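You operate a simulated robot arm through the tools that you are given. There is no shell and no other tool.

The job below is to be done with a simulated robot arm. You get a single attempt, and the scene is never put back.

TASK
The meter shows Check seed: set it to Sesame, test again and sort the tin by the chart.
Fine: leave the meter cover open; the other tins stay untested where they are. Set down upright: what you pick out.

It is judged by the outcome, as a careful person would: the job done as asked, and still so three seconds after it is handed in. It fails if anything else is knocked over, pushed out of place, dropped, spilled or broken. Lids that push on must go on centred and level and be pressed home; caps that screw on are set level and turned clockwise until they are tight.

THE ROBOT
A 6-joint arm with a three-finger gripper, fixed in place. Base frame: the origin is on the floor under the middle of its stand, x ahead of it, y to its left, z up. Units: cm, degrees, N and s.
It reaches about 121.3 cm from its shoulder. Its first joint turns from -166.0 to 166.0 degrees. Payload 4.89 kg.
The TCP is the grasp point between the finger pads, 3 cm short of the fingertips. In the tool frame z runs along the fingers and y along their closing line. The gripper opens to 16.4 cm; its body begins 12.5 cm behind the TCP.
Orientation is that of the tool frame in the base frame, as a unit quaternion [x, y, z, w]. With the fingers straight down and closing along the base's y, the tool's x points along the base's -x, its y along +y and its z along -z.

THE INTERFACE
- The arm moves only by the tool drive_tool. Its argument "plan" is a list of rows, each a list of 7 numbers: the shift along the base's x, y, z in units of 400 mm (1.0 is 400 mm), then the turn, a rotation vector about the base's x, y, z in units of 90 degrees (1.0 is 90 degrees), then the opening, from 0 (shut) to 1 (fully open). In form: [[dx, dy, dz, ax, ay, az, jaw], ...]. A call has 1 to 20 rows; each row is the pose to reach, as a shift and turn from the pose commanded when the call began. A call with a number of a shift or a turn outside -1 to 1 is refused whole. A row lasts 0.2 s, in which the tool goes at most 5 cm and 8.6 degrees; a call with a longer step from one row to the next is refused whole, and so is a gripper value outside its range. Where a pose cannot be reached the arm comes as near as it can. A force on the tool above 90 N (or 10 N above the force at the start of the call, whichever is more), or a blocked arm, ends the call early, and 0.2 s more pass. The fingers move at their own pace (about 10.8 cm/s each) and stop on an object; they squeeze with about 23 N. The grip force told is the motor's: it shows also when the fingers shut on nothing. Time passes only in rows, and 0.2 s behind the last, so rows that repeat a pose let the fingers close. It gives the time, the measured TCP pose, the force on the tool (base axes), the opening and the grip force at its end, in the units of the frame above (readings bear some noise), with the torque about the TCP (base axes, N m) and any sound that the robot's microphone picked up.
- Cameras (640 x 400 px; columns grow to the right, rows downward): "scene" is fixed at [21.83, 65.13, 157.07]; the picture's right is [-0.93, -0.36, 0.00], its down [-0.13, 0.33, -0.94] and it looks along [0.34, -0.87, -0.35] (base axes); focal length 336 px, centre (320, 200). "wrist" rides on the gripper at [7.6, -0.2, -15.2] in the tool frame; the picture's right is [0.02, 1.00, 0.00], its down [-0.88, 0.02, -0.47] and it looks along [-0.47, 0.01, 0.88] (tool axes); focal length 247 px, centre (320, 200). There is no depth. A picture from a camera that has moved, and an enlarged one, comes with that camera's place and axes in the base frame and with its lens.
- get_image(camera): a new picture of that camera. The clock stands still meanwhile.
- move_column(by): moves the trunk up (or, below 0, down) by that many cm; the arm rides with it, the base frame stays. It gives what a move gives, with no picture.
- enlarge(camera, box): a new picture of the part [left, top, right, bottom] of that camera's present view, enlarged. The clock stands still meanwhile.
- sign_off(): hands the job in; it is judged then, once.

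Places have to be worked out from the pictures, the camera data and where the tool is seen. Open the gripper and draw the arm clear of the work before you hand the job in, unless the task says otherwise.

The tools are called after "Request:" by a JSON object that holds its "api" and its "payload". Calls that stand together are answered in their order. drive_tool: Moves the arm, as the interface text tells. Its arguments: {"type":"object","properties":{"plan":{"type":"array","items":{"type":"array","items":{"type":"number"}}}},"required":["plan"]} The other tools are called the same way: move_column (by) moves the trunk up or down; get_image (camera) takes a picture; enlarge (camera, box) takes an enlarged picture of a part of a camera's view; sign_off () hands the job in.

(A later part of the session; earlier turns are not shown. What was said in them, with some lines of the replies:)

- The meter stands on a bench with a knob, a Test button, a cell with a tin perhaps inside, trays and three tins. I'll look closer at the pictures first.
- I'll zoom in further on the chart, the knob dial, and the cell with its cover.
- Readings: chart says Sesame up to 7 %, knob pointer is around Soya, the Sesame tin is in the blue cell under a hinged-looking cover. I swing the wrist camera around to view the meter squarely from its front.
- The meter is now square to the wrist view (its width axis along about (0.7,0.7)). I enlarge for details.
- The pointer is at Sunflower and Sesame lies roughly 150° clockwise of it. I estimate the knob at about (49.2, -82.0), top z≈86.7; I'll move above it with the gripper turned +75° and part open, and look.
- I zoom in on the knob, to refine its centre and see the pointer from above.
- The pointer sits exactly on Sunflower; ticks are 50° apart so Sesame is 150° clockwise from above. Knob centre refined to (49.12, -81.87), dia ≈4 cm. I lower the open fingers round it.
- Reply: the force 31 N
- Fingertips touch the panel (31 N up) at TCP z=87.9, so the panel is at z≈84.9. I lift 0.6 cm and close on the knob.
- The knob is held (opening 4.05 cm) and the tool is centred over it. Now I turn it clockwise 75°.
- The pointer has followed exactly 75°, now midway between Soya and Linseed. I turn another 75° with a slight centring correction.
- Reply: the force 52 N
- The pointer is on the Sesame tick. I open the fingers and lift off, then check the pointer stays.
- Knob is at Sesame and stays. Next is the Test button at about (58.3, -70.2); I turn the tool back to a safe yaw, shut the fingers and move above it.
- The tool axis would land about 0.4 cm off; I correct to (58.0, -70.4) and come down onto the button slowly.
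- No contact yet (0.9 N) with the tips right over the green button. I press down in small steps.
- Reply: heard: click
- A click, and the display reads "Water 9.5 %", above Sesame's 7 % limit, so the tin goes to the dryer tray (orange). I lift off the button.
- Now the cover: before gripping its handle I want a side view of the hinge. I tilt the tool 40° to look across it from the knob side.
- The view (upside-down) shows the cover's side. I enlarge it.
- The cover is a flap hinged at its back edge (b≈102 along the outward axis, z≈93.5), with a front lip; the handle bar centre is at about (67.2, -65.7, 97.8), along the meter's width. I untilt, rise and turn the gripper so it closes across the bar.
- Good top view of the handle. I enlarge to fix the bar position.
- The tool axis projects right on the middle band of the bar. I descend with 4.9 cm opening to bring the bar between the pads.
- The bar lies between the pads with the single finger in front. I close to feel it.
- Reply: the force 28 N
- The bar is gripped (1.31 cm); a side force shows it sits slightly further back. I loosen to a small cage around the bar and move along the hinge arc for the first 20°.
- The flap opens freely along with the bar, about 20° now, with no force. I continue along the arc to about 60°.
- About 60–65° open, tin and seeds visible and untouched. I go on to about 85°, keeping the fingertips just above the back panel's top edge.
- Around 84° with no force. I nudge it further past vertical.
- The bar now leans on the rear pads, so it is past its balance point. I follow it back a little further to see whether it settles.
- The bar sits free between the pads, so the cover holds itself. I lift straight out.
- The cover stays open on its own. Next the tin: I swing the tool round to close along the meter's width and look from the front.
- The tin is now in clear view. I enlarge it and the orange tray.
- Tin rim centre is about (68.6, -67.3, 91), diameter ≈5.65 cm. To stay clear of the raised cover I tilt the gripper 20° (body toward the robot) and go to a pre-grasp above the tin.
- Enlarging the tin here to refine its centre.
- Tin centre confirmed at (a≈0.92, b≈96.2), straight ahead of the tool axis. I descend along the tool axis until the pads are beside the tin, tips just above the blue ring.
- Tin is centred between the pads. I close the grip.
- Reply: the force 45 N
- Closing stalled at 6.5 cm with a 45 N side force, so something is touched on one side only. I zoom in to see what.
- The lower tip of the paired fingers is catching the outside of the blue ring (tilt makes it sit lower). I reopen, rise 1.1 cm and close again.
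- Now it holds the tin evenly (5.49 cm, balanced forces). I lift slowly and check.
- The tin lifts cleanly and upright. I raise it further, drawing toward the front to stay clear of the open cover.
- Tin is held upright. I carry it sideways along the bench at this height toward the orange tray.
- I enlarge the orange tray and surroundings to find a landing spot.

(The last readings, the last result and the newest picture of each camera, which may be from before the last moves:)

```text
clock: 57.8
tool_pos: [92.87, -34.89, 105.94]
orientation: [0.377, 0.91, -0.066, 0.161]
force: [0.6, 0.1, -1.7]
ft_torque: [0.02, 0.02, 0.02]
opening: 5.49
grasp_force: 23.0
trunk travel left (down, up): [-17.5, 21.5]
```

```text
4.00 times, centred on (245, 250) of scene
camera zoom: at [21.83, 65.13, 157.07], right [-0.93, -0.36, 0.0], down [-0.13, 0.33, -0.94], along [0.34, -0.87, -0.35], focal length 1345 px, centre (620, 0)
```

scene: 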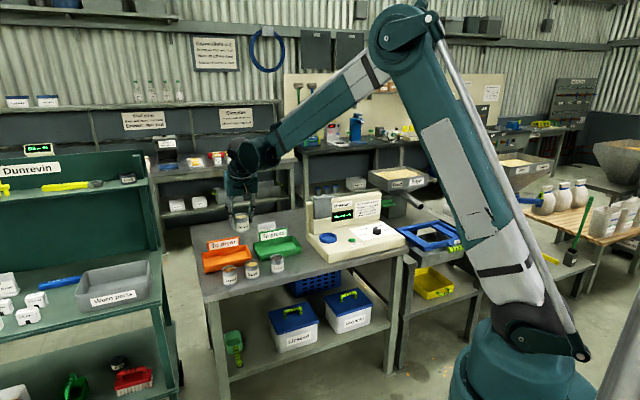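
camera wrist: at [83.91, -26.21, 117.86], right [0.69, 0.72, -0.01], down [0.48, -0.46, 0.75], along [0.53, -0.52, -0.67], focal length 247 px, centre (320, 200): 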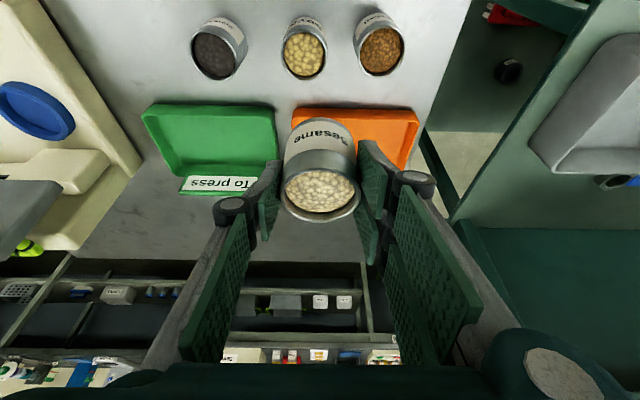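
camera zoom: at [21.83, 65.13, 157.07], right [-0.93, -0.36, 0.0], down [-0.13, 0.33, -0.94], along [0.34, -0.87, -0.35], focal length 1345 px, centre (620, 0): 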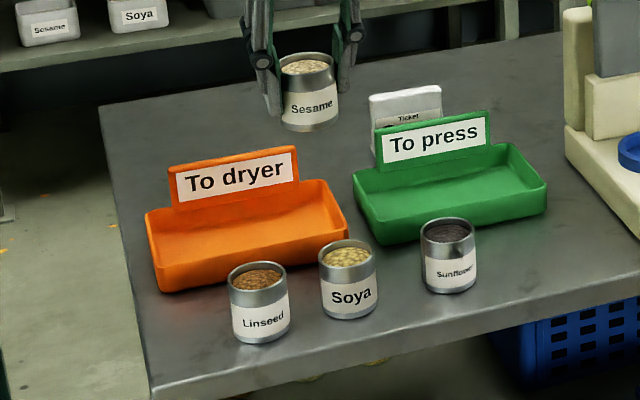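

Orange tray spans roughly a 36.6–56.2, b 98–110, rim z≈83, floor ≈79.7. I move above its middle, lowering to z=97.

Request:
{"api": "drive_tool", "payload": {"plan": [[0.03, -0.013, 0, 0, 0, 0, 0.2], [0.08, -0.036, 0, 0, 0, 0, 0.2], [0.135, -0.06, 0, 0, 0, 0, 0.2], [0.19, -0.085, 0, 0, 0, 0, 0.2], [0.245, -0.11, 0, 0, 0, 0, 0.2], [0.295, -0.132, -0.02, 0, 0, 0, 0.2], [0.318, -0.142, -0.06, 0, 0, 0, 0.2], [0.325, -0.1453, -0.11, 0, 0, 0, 0.2], [0.325, -0.1453, -0.16, 0, 0, 0, 0.2], [0.325, -0.1453, -0.2, 0, 0, 0, 0.2], [0.325, -0.1453, -0.225, 0, 0, 0, 0.2], [0.325, -0.1453, -0.225, 0, 0, 0, 0.2]]}}

Request:
{"api": "get_image", "payload": {"camera": "wrist"}}

Request:
{"api": "enlarge", "payload": {"camera": "scene", "box": [180, 170, 320, 300]}}

```text
clock: 60.4
tool_pos: [105.85, -40.77, 96.95]
orientation: [0.377, 0.91, -0.067, 0.161]
force: [0.4, 0.3, -0.3]
ft_torque: [0.03, 0.01, 0.01]
opening: 5.46
grasp_force: 23.1
trunk travel left (down, up): [-17.5, 21.5]
```

```text
taken
camera wrist: at [96.88, -31.99, 108.8], right [0.69, 0.72, -0.01], down [0.48, -0.46, 0.75], along [0.53, -0.52, -0.67], focal length 247 px, centre (320, 200)
```

wrist: 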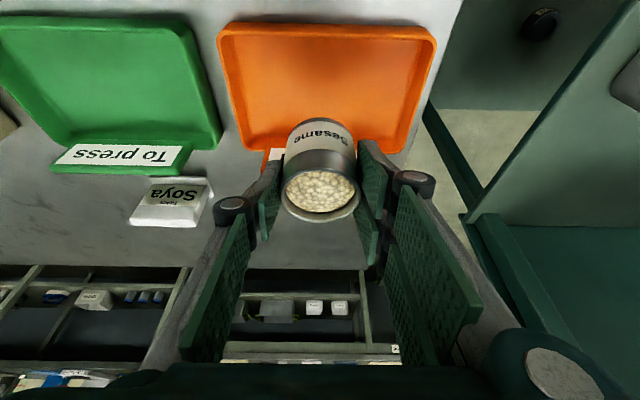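

```text
3.08 times, centred on (250, 235) of scene
camera zoom: at [21.83, 65.13, 157.07], right [-0.93, -0.36, 0.0], down [-0.13, 0.33, -0.94], along [0.34, -0.87, -0.35], focal length 1035 px, centre (535, 92)
```

zoom: 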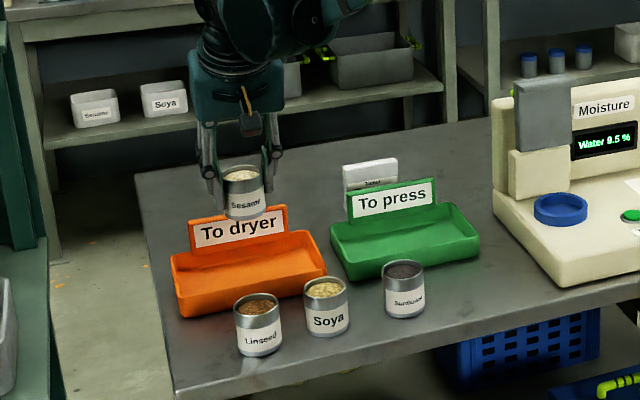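

The tin is above the tray's middle. I lower to just above the expected contact height.

Request:
{"api": "drive_tool", "payload": {"plan": [[0, 0, -0.04, 0, 0, 0, 0.2], [0, 0, -0.09, 0, 0, 0, 0.2], [0, 0, -0.14, 0, 0, 0, 0.2], [0, 0, -0.185, 0, 0, 0, 0.2], [0, 0, -0.22, 0, 0, 0, 0.2], [0, 0, -0.245, 0, 0, 0, 0.2], [0, 0, -0.2525, 0, 0, 0, 0.2], [0, 0, -0.2525, 0, 0, 0, 0.2]]}}

Request:
{"api": "get_image", "payload": {"camera": "wrist"}}

Request:
{"api": "enlarge", "payload": {"camera": "scene", "box": [190, 200, 270, 290]}}

```text
clock: 62.2
tool_pos: [105.98, -40.62, 86.83]
orientation: [0.376, 0.91, -0.066, 0.16]
force: [0.7, -0.6, -1.3]
ft_torque: [0.01, 0.02, -0.03]
opening: 5.49
grasp_force: 23.0
trunk travel left (down, up): [-17.5, 21.5]
```

```text
taken
camera wrist: at [96.93, -32.01, 98.76], right [0.69, 0.72, -0.01], down [0.48, -0.46, 0.75], along [0.53, -0.52, -0.67], focal length 247 px, centre (320, 200)
```

wrist: 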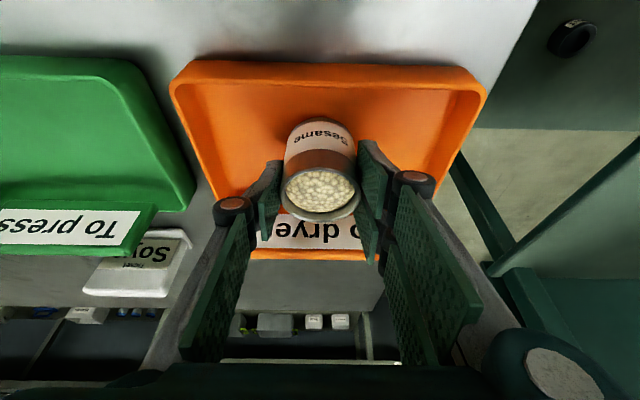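

```text
4.44 times, centred on (230, 245) of scene
camera zoom: at [21.83, 65.13, 157.07], right [-0.93, -0.36, 0.0], down [-0.13, 0.33, -0.94], along [0.34, -0.87, -0.35], focal length 1495 px, centre (720, 0)
```

zoom: 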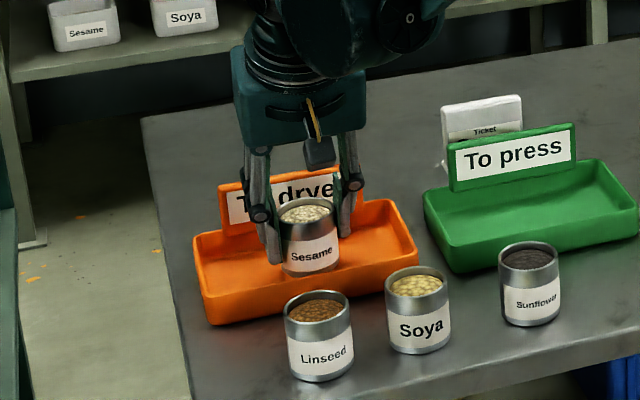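

No contact yet. I lower in 2 mm steps, watching for the upward force.

Request:
{"api": "drive_tool", "payload": {"plan": [[0, 0, -0.005, 0, 0, 0, 0.2], [0, 0, -0.01, 0, 0, 0, 0.2], [0, 0, -0.015, 0, 0, 0, 0.2]]}}

Request:
{"api": "enlarge", "payload": {"camera": "scene", "box": [190, 200, 270, 290]}}

```text
clock: 63.0
tool_pos: [105.8, -40.67, 86.21]
orientation: [0.377, 0.91, -0.067, 0.161]
force: [0.6, 0.2, 0.0]
ft_torque: [-0.02, -0.02, 0.01]
opening: 5.49
grasp_force: 22.6
trunk travel left (down, up): [-17.5, 21.5]
```

```text
4.44 times, centred on (230, 245) of scene
camera zoom: at [21.83, 65.13, 157.07], right [-0.93, -0.36, 0.0], down [-0.13, 0.33, -0.94], along [0.34, -0.87, -0.35], focal length 1495 px, centre (720, 0)
```

zoom: 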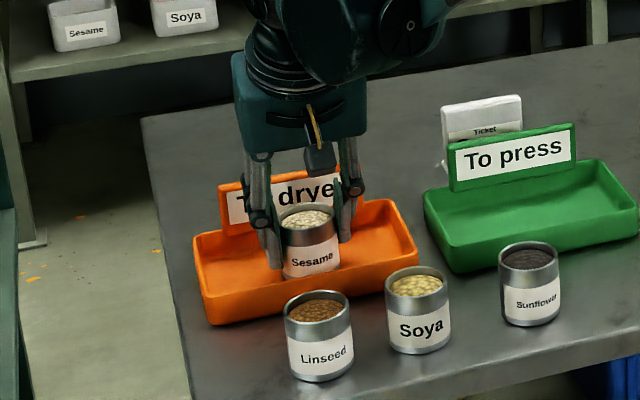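

Still no contact force. I go on in small steps.

Request:
{"api": "drive_tool", "payload": {"plan": [[0, 0, -0.004, 0, 0, 0, 0.2], [0, 0, -0.008, 0, 0, 0, 0.2]]}}

```text
clock: 63.6
tool_pos: [105.87, -40.71, 86.15]
orientation: [0.376, 0.91, -0.066, 0.161]
force: [4.0, -0.3, 21.3]
ft_torque: [0.05, -0.08, -0.01]
opening: 5.49
grasp_force: 23.3
trunk travel left (down, up): [-17.5, 21.5]
```

Contact: 21 N, the tin is on the tray floor. I ease off slightly and open the fingers gently.

Request:
{"api": "drive_tool", "payload": {"plan": [[0, 0, 0.003, 0, 0, 0, 0.2], [0, 0, 0.003, 0, 0, 0, 0.33], [0, 0, 0.003, 0, 0, 0, 0.36], [0, 0, 0.003, 0, 0, 0, 0.4], [0, 0, 0.003, 0, 0, 0, 0.46], [0, 0, 0.003, 0, 0, 0, 0.5], [0, 0, 0.003, 0, 0, 0, 0.5]]}}

Request:
{"api": "get_image", "payload": {"camera": "wrist"}}

Request:
{"api": "enlarge", "payload": {"camera": "scene", "box": [190, 200, 270, 290]}}

```text
clock: 65.2
tool_pos: [105.77, -40.7, 86.08]
orientation: [0.377, 0.91, -0.066, 0.16]
force: [-0.5, -1.0, 0.1]
ft_torque: [0.03, 0.01, 0.04]
opening: 8.21
grasp_force: 0.0
trunk travel left (down, up): [-17.5, 21.5]
```

```text
taken
camera wrist: at [96.93, -32.01, 97.96], right [0.69, 0.72, -0.01], down [0.48, -0.46, 0.75], along [0.53, -0.52, -0.67], focal length 247 px, centre (320, 200)
```

wrist: 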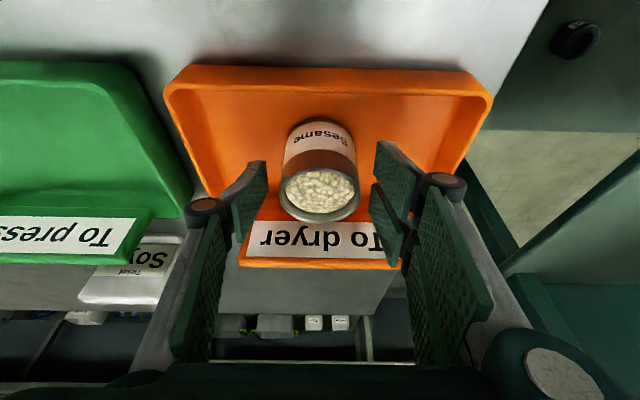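

```text
4.44 times, centred on (230, 245) of scene
camera zoom: at [21.83, 65.13, 157.07], right [-0.93, -0.36, 0.0], down [-0.13, 0.33, -0.94], along [0.34, -0.87, -0.35], focal length 1495 px, centre (720, 0)
```

zoom: 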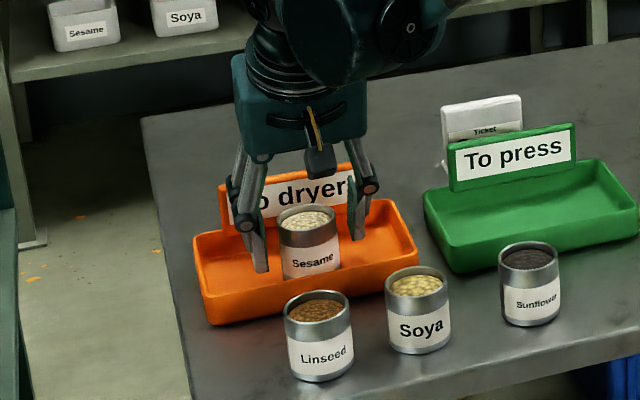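

The tin stands upright and free in the To dryer tray. I withdraw back along the tool axis.

Request:
{"api": "drive_tool", "payload": {"plan": [[-0.005, 0.005, 0.02, 0, 0, 0, 0.5], [-0.014, 0.014, 0.055, 0, 0, 0, 0.5], [-0.028, 0.028, 0.11, 0, 0, 0, 0.5], [-0.045, 0.045, 0.175, 0, 0, 0, 0.5], [-0.062, 0.062, 0.245, 0, 0, 0, 0.5], [-0.08, 0.08, 0.31, 0, 0, 0, 0.5], [-0.1, 0.1, 0.38, 0, 0, 0, 0.5], [-0.15, 0.15, 0.44, 0, 0, 0, 0.5], [-0.21, 0.21, 0.5, 0, 0, 0, 0.5], [-0.28, 0.27, 0.54, 0, 0, 0, 0.5]]}}

Request:
{"api": "get_image", "payload": {"camera": "wrist"}}

Request:
{"api": "get_image", "payload": {"camera": "scene"}}

Request:
{"api": "enlarge", "payload": {"camera": "scene", "box": [190, 180, 410, 300]}}

```text
clock: 67.4
tool_pos: [94.73, -30.03, 107.59]
orientation: [0.376, 0.91, -0.066, 0.16]
force: [2.2, -0.9, -1.2]
ft_torque: [0.07, 0.17, -0.03]
opening: 8.19
grasp_force: 0.0
trunk travel left (down, up): [-17.5, 21.5]
```

```text
taken
camera wrist: at [85.77, -21.33, 119.51], right [0.69, 0.72, -0.01], down [0.48, -0.46, 0.75], along [0.53, -0.52, -0.67], focal length 247 px, centre (320, 200)
```

wrist: 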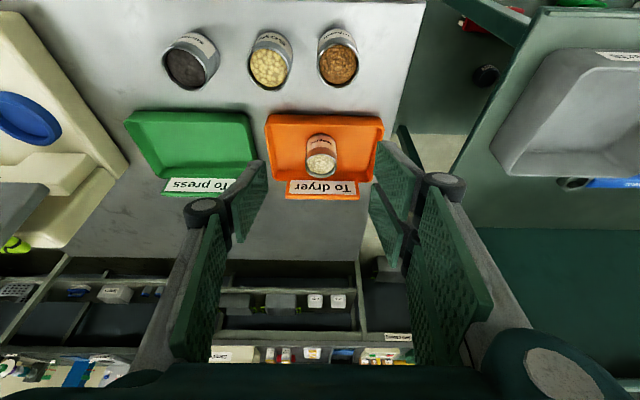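

```text
taken
```

scene: 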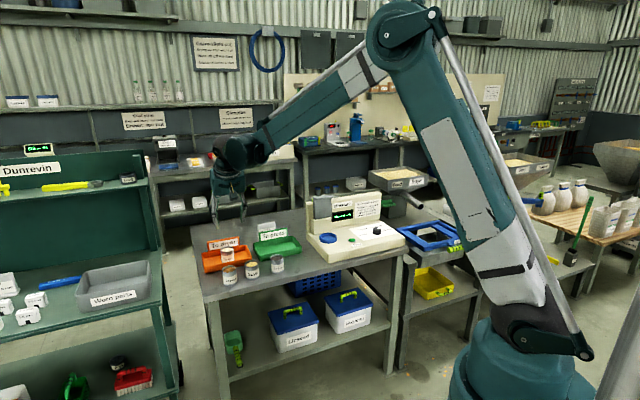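

```text
2.91 times, centred on (300, 240) of scene
camera zoom: at [21.83, 65.13, 157.07], right [-0.93, -0.36, 0.0], down [-0.13, 0.33, -0.94], along [0.34, -0.87, -0.35], focal length 978 px, centre (378, 84)
```

zoom: 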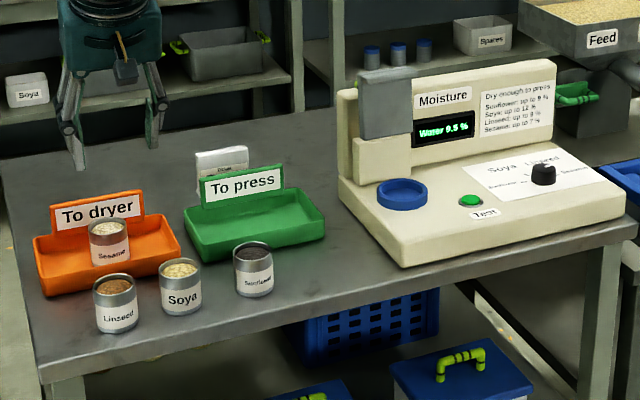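

Tin is in the To dryer tray, the others untouched, cover open. I draw the arm clear, then make a final check of knob, cover and tin.

Request:
{"api": "drive_tool", "payload": {"plan": [[-0.05, 0.03, 0.05, 0.02, 0.02, 0, 0.5], [-0.11, 0.06, 0.1, 0.05, 0.05, 0, 0.5], [-0.18, 0.09, 0.16, 0.08, 0.08, 0, 0.5], [-0.25, 0.12, 0.22, 0.11, 0.11, 0, 0.5], [-0.32, 0.14, 0.27, 0.14, 0.14, 0, 0.5], [-0.38, 0.16, 0.3, 0.157, 0.157, 0, 0.5], [-0.42, 0.17, 0.31, 0.157, 0.157, 0, 0.5], [-0.42, 0.17, 0.31, 0.157, 0.157, 0, 0.5]]}}

Request:
{"api": "enlarge", "payload": {"camera": "scene", "box": [300, 180, 410, 260]}}

Request:
{"api": "enlarge", "payload": {"camera": "scene", "box": [190, 215, 310, 300]}}

Request:
{"api": "get_image", "payload": {"camera": "wrist"}}

```text
clock: 69.2
tool_pos: [77.79, -23.09, 120.12]
orientation: [0.383, 0.924, 0.001, 0.0]
force: [-0.5, 0.1, 0.1]
ft_torque: [0.0, -0.09, 0.0]
opening: 8.19
grasp_force: 0.1
trunk travel left (down, up): [-17.5, 21.5]
```

```text
5.00 times, centred on (355, 220) of scene
camera zoom: at [21.83, 65.13, 157.07], right [-0.93, -0.36, 0.0], down [-0.13, 0.33, -0.94], along [0.34, -0.87, -0.35], focal length 1682 px, centre (145, 100)
```

zoom: 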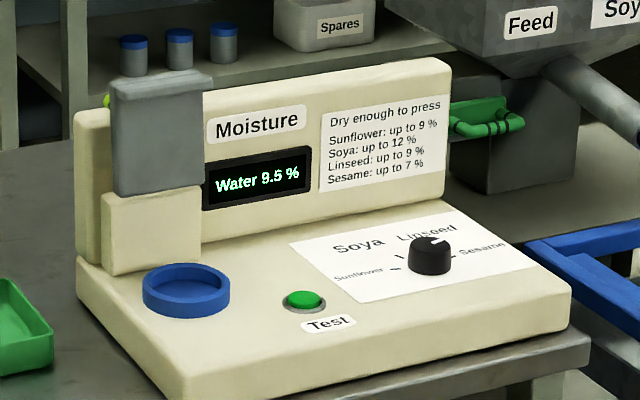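

```text
4.71 times, centred on (250, 258) of scene
camera zoom: at [21.83, 65.13, 157.07], right [-0.93, -0.36, 0.0], down [-0.13, 0.33, -0.94], along [0.34, -0.87, -0.35], focal length 1583 px, centre (649, -71)
```

zoom: 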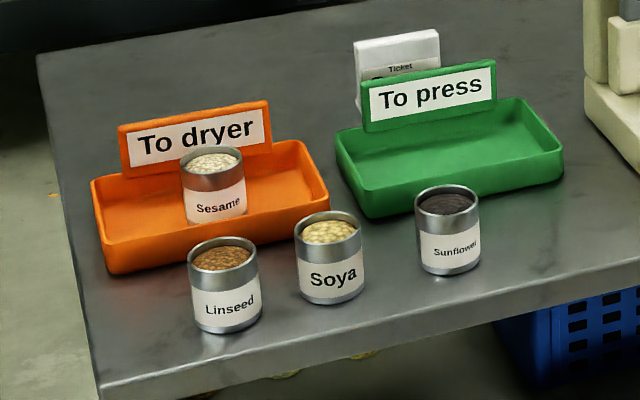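

```text
taken
camera wrist: at [72.22, -17.69, 135.49], right [0.69, 0.72, 0.0], down [0.64, -0.61, 0.47], along [0.34, -0.33, -0.88], focal length 247 px, centre (320, 200)
```

wrist: 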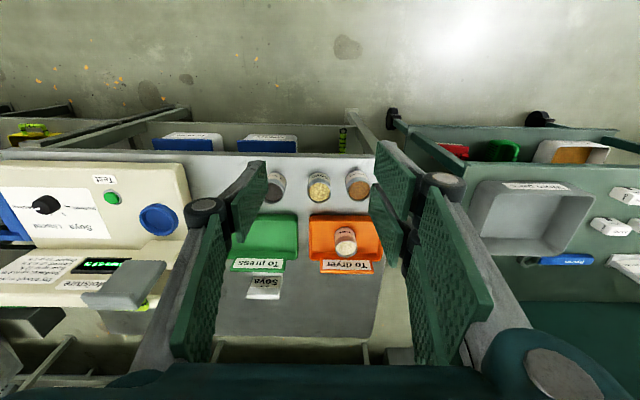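

Everything checks out. The knob is on Sesame and the retest read 9.5 %, above the 7 % limit. The Sesame tin stands upright in "To dryer", the cover is open, the other tins are where they were, and the arm is clear. I hand the job in.

Request:
{"api": "sign_off", "payload": {}}

```text
The job is handed in.
```

I set the meter to Sesame, ran the test again, and put the tin in the To dryer tray. The meter read 9.5 % water, above the chart's 7 % limit for Sesame.

- **Tin:** it is standing upright in the orange To dryer tray.
- **Meter:** the knob is still on Sesame, and the cover is open and stays open on its own.
- **Other tins:** Linseed, Soya and Sunflower were not tested and have not moved.
- **Arm:** the gripper is open and drawn clear of the bench.

On the first try at picking up the tin, a fingertip caught the blue ring around the tin. I reopened the gripper, rose about a centimetre and gripped again. Nothing was moved or spilled.
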